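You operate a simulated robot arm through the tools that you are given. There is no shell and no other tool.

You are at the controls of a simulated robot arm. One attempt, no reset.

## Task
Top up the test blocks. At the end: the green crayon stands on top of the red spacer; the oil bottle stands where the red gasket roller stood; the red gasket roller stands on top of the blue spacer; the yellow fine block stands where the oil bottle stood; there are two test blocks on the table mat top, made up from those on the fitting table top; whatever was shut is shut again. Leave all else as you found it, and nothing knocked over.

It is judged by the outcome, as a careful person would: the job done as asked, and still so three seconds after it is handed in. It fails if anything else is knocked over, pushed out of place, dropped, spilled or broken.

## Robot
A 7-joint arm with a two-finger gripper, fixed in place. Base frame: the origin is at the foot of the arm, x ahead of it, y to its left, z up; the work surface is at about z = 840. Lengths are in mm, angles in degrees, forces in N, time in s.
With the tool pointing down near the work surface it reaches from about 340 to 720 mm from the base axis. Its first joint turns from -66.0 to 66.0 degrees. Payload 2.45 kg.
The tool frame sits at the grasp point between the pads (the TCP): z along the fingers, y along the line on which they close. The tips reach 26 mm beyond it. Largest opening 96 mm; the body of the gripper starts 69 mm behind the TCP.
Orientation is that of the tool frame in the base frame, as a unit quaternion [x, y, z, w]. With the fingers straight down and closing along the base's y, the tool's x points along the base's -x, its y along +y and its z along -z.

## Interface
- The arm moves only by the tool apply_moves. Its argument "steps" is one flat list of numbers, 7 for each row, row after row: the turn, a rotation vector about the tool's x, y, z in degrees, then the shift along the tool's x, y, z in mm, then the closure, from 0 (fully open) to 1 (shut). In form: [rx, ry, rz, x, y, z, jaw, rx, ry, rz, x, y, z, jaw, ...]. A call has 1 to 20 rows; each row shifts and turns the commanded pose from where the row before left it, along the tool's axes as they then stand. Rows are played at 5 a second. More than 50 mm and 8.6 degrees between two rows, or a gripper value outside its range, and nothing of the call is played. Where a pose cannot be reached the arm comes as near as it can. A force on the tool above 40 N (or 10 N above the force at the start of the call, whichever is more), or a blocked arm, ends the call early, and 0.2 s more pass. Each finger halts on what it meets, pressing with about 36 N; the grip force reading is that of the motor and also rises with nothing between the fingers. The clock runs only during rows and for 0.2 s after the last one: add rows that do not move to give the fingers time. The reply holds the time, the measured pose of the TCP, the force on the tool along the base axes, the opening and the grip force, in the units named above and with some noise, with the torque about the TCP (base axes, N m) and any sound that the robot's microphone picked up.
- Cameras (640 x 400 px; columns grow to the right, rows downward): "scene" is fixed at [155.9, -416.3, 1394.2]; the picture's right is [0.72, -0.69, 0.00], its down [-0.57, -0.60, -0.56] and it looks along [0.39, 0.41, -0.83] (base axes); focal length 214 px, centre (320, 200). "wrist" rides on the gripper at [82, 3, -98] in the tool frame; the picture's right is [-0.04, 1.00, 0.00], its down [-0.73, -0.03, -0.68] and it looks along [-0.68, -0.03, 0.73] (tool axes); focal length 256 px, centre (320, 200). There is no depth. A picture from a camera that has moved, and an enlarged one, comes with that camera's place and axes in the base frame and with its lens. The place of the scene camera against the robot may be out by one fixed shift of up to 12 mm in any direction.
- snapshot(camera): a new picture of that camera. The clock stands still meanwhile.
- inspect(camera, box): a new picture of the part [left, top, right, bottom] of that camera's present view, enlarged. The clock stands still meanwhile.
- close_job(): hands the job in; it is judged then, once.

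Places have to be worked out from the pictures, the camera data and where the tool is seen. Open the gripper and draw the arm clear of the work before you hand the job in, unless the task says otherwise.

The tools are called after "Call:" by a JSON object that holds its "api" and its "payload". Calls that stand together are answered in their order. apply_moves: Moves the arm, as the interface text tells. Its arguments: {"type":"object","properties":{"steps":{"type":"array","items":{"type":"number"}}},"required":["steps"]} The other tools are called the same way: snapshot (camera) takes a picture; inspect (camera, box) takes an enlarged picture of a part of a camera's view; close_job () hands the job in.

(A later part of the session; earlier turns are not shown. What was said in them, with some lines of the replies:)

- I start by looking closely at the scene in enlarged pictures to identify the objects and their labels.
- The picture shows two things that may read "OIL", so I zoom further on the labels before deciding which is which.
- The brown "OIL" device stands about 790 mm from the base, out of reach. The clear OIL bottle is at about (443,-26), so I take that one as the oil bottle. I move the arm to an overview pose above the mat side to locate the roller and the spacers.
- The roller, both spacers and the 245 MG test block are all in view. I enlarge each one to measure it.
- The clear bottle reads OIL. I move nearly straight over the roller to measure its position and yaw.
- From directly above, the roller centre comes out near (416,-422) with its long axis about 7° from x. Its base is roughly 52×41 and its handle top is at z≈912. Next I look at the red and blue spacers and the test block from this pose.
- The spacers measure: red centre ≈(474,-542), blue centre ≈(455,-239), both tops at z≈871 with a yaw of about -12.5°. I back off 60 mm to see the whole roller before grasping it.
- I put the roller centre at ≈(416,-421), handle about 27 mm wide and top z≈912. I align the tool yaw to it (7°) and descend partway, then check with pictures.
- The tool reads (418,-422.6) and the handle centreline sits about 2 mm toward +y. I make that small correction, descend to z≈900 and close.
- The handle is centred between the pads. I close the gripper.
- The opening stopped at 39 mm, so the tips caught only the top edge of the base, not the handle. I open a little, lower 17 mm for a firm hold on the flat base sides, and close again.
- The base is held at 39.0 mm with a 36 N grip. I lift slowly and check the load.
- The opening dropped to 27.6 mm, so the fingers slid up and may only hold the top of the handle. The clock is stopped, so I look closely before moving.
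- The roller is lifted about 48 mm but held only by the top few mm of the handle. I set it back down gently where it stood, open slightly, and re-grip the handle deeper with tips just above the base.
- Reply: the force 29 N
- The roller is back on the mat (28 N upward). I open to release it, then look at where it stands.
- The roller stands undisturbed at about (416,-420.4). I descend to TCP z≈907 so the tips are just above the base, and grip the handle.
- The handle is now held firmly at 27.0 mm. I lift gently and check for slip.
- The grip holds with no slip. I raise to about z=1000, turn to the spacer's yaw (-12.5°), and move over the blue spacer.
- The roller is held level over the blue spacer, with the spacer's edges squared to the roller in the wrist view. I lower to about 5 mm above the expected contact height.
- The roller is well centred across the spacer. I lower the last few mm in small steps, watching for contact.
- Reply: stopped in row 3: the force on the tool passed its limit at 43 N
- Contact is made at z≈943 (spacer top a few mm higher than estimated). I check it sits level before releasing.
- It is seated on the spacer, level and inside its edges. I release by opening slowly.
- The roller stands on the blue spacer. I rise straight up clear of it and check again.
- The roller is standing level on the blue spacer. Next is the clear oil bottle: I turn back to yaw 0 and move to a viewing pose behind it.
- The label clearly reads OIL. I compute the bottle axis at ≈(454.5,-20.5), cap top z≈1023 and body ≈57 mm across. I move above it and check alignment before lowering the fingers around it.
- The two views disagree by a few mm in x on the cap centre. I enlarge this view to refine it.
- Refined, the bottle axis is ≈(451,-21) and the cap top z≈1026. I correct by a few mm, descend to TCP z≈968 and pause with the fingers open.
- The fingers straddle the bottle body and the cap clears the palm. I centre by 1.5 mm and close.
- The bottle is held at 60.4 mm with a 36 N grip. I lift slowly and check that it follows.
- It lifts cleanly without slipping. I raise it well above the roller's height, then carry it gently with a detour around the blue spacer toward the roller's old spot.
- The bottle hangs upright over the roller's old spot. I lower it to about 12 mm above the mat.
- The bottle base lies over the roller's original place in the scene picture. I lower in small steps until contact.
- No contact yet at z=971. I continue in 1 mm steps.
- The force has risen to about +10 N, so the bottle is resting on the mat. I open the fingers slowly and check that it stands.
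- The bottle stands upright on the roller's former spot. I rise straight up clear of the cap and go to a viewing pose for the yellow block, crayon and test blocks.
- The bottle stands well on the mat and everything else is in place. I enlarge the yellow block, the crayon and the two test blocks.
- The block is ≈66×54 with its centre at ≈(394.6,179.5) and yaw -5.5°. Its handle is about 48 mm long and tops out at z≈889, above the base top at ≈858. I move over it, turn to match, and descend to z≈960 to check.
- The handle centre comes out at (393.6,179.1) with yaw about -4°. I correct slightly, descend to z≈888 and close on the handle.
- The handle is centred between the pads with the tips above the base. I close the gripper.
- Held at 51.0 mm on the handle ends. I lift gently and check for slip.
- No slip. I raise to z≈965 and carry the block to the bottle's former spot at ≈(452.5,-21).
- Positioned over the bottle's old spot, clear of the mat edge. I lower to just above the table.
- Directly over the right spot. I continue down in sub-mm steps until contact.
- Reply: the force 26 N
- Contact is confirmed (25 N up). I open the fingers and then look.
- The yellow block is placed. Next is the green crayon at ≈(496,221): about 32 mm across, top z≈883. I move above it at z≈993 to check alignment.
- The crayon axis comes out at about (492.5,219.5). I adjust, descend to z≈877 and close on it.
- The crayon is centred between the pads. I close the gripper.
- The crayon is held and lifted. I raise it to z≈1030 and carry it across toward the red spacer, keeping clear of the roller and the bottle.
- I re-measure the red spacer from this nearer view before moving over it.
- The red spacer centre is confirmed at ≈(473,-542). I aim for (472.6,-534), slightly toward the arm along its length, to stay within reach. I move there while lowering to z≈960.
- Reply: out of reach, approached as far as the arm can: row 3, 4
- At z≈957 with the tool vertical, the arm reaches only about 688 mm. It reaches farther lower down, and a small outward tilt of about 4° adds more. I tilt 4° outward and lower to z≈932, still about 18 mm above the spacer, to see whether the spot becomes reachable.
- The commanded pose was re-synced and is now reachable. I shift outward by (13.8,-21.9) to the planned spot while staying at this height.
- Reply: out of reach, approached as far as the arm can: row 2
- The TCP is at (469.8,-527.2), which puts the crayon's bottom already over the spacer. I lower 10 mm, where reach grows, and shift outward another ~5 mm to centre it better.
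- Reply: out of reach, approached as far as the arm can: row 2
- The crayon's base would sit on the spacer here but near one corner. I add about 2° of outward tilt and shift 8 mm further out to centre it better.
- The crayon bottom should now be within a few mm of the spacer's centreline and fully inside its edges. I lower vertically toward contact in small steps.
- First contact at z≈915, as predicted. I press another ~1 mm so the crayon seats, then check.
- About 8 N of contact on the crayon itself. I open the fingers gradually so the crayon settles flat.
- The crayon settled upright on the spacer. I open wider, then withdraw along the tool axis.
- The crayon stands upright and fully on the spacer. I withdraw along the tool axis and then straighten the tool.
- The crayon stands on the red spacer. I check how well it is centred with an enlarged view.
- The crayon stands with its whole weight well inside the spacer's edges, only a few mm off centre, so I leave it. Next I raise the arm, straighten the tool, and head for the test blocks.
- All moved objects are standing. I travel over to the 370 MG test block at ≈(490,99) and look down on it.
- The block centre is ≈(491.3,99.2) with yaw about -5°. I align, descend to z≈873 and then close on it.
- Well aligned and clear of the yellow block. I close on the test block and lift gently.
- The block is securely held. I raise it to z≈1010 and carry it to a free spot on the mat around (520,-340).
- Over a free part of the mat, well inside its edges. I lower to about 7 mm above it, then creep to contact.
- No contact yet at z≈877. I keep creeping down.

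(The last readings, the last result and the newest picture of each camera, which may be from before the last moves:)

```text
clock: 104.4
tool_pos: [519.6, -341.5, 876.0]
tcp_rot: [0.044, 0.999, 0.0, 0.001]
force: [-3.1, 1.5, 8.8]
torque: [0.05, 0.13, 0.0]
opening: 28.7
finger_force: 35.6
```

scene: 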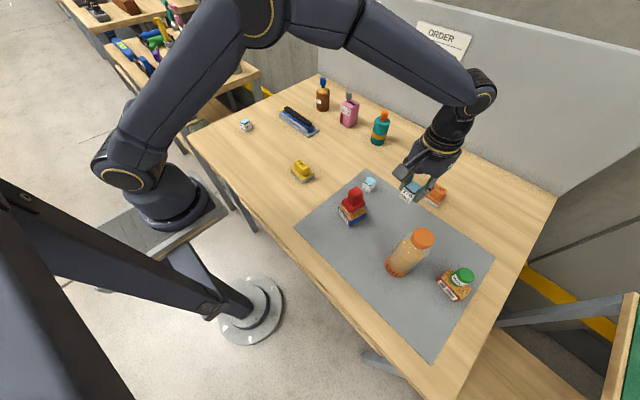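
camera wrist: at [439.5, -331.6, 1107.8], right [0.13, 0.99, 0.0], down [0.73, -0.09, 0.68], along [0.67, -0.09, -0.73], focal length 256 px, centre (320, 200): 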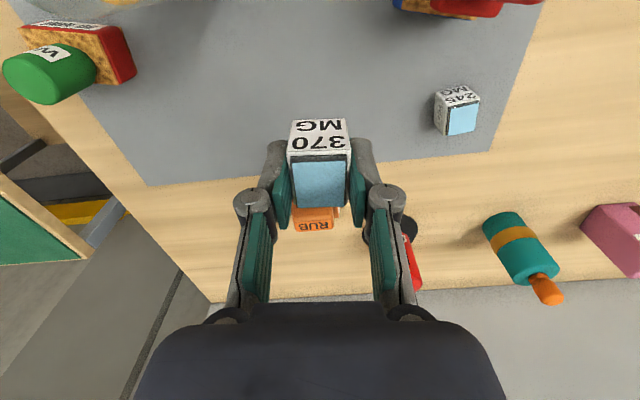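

The force rose to about 9 N, so the block is on the mat. I release it and withdraw upward.

Call:
{"api": "apply_moves", "payload": {"steps": [0, 0, 0, 0, 0, 0, 0.64, 0, 0, 0, 0, 0, 0, 0.55, 0, 0, 0, 0, 0, 0, 0.4, 0, 0, 0, 0, 0, 0, 0.3, 0, 0, 0, 0, 0, 0, 0.3]}}

Call:
{"api": "apply_moves", "payload": {"steps": [0, 0, 0, 0, 0, -10, 0.3, 0, 0, 0, 0, 0, -25, 0.3, 0, 0, 0, 0, 0, -35, 0.3, 0, 0, 0, 0, 0, -40, 0.3, 0, 0, 0, 0, 0, -40, 0.3, 0, 0, 0, 0, 0, -40, 0.3, 0, 0, 0, 0, 0, 0, 0.3]}}

Call:
{"api": "snapshot", "payload": {"camera": "scene"}}

Call:
{"api": "snapshot", "payload": {"camera": "wrist"}}

```text
clock: 105.6
tool_pos: [520.9, -340.3, 874.5]
tcp_rot: [0.045, 0.999, 0.0, 0.001]
force: [1.2, 0.8, -0.8]
torque: [0.04, 0.03, -0.02]
opening: 67.2
finger_force: 0.0
```

```text
clock: 107.2
tool_pos: [519.4, -338.4, 1066.8]
tcp_rot: [0.044, 0.999, 0.0, 0.001]
force: [1.4, -0.7, 0.6]
torque: [-0.03, 0.01, 0.01]
opening: 67.3
finger_force: 0.0
```

```text
taken
```

scene: 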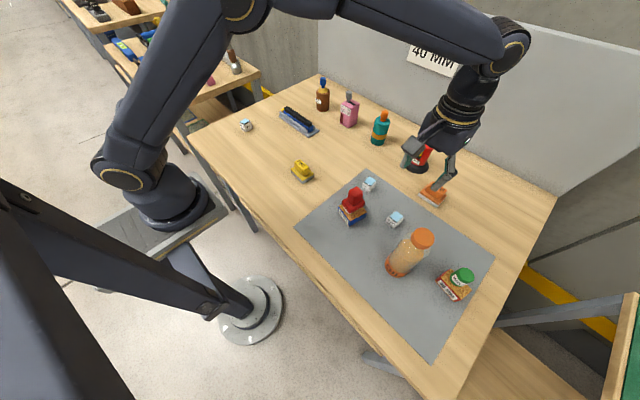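

```text
taken
camera wrist: at [439.5, -330.0, 1164.4], right [0.13, 0.99, 0.0], down [0.73, -0.09, 0.68], along [0.67, -0.09, -0.73], focal length 256 px, centre (320, 200)
```

wrist: 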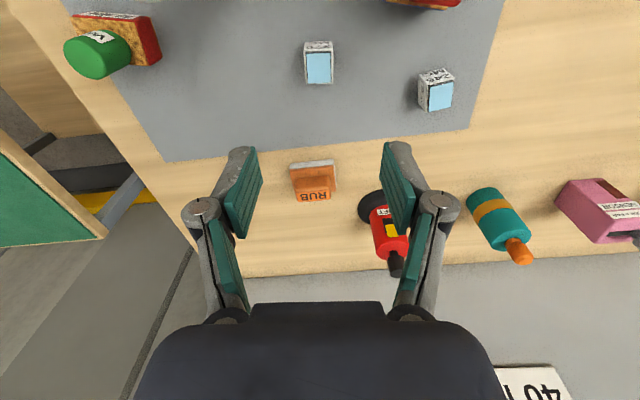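

All items are placed. I open the gripper fully and draw the arm back to its starting pose, clear of the work.

Call:
{"api": "apply_moves", "payload": {"steps": [0, 0, -5, 0, 0, 0, 0.2, 0, 0, 0, 0, 0, -35, 0.1, 0, 0, 0, 0, 0, -35, 0, 0, 0, 0, 7, 35, 0, 0, 0, 0, 0, 7, 37, 0, 0, 0, 0, 0, 7, 37, 0, 0, 0, 0, 0, 7, 37, 0, 0, 0, 0, 0, 7, 37, 0, 0, 0, 0, 0, 7, 37, 0, 0, 0, 0, 0, 7, 37, 0, 0, 0, 0, 0, 7, 37, 0, 0, 0, 0, 0, 7, 37, 0, 0, 0, 0, 0, 7, 37, 0, 0, 0, 0, 0, 7, 37, 0, 0, 0, 0, 0, 0, 0, 0, 0]}}

Call:
{"api": "snapshot", "payload": {"camera": "scene"}}

Call:
{"api": "inspect", "payload": {"camera": "scene", "box": [320, 160, 500, 310]}}

Call:
{"api": "inspect", "payload": {"camera": "scene", "box": [425, 250, 485, 305]}}

Call:
{"api": "inspect", "payload": {"camera": "scene", "box": [220, 70, 460, 200]}}

```text
clock: 110.4
tool_pos: [442.2, 65.0, 1135.3]
tcp_rot: [0.0, 1.0, -0.001, 0.001]
force: [0.5, -0.1, 0.0]
torque: [0.0, 0.03, 0.0]
opening: 95.9
finger_force: 0.0
```

```text
taken
```

scene: 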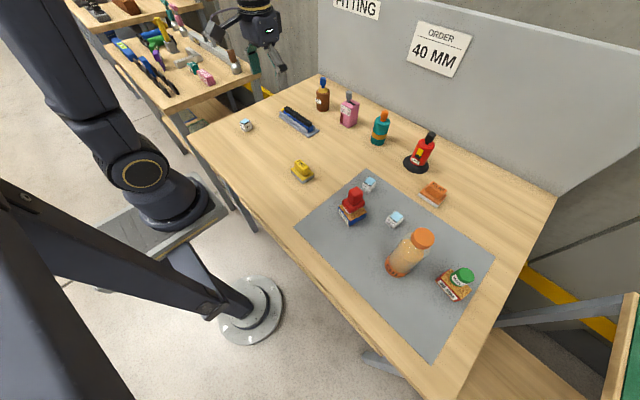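

```text
2.67 times, centred on (410, 235) of scene
camera zoom: at [155.9, -416.3, 1394.2], right [0.72, -0.69, 0.0], down [-0.57, -0.6, -0.56], along [0.39, 0.41, -0.83], focal length 572 px, centre (80, 107)
```

zoom: 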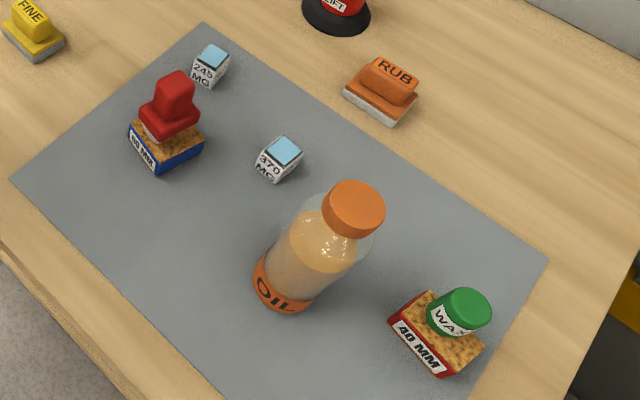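

```text
7.27 times, centred on (455, 278) of scene
camera zoom: at [155.9, -416.3, 1394.2], right [0.72, -0.69, 0.0], down [-0.57, -0.6, -0.56], along [0.39, 0.41, -0.83], focal length 1560 px, centre (-662, -364)
```

zoom: 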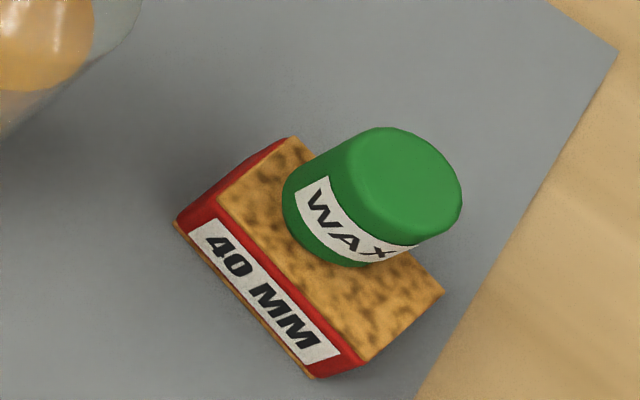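

```text
2.67 times, centred on (340, 135) of scene
camera zoom: at [155.9, -416.3, 1394.2], right [0.72, -0.69, 0.0], down [-0.57, -0.6, -0.56], along [0.39, 0.41, -0.83], focal length 572 px, centre (267, 373)
```

zoom: 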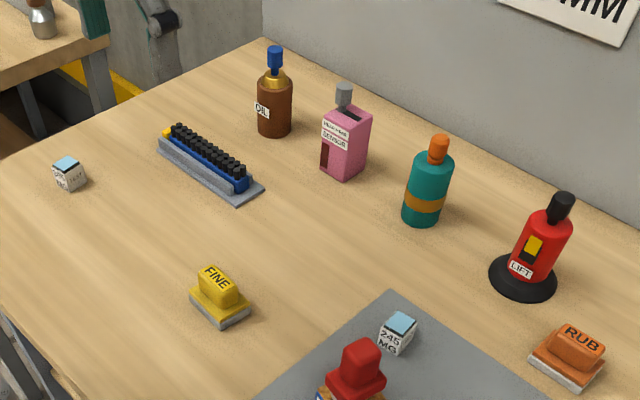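

The final pictures show:
- the crayon upright on the red spacer
- the roller on the blue spacer
- the oil bottle at the roller's old spot
- the yellow block at the bottle's old spot
- two test blocks (245 and 370 MG) on the mat

Everything else looks unmoved, nothing was left open, and the gripper is open and clear, so I hand the job in.

Call:
{"api": "close_job", "payload": {}}

```text
The job is handed in.
```

I've handed the job in. At the last look everything was standing where the task asked, and nothing had been knocked over.

- **Green crayon:** it stands upright on the red spacer, about 7 to 10 mm off centre, so its far edge hangs over slightly. That spot is at the limit of the arm's reach. Its weight is well inside the spacer, so I left it.
- **Oil bottle:** it stands where the red gasket roller was. Two containers are labelled OIL. I took the clear bottle with the orange cap, because the brown one at the back is out of the arm's reach.
- **Red gasket roller:** it stands level on the blue spacer. My first grip slipped while lifting it, so I set it back down and gripped it by the handle. It didn't fall.
- **Yellow fine block:** it stands where the oil bottle was.
- **Test blocks:** there are now two on the mat, the 245 MG that was already there and the 370 MG I moved from the table. The 305 MG is still on the table.

I opened nothing, and the bottle's cap stayed on. The gripper is open and the arm is back near its starting position.
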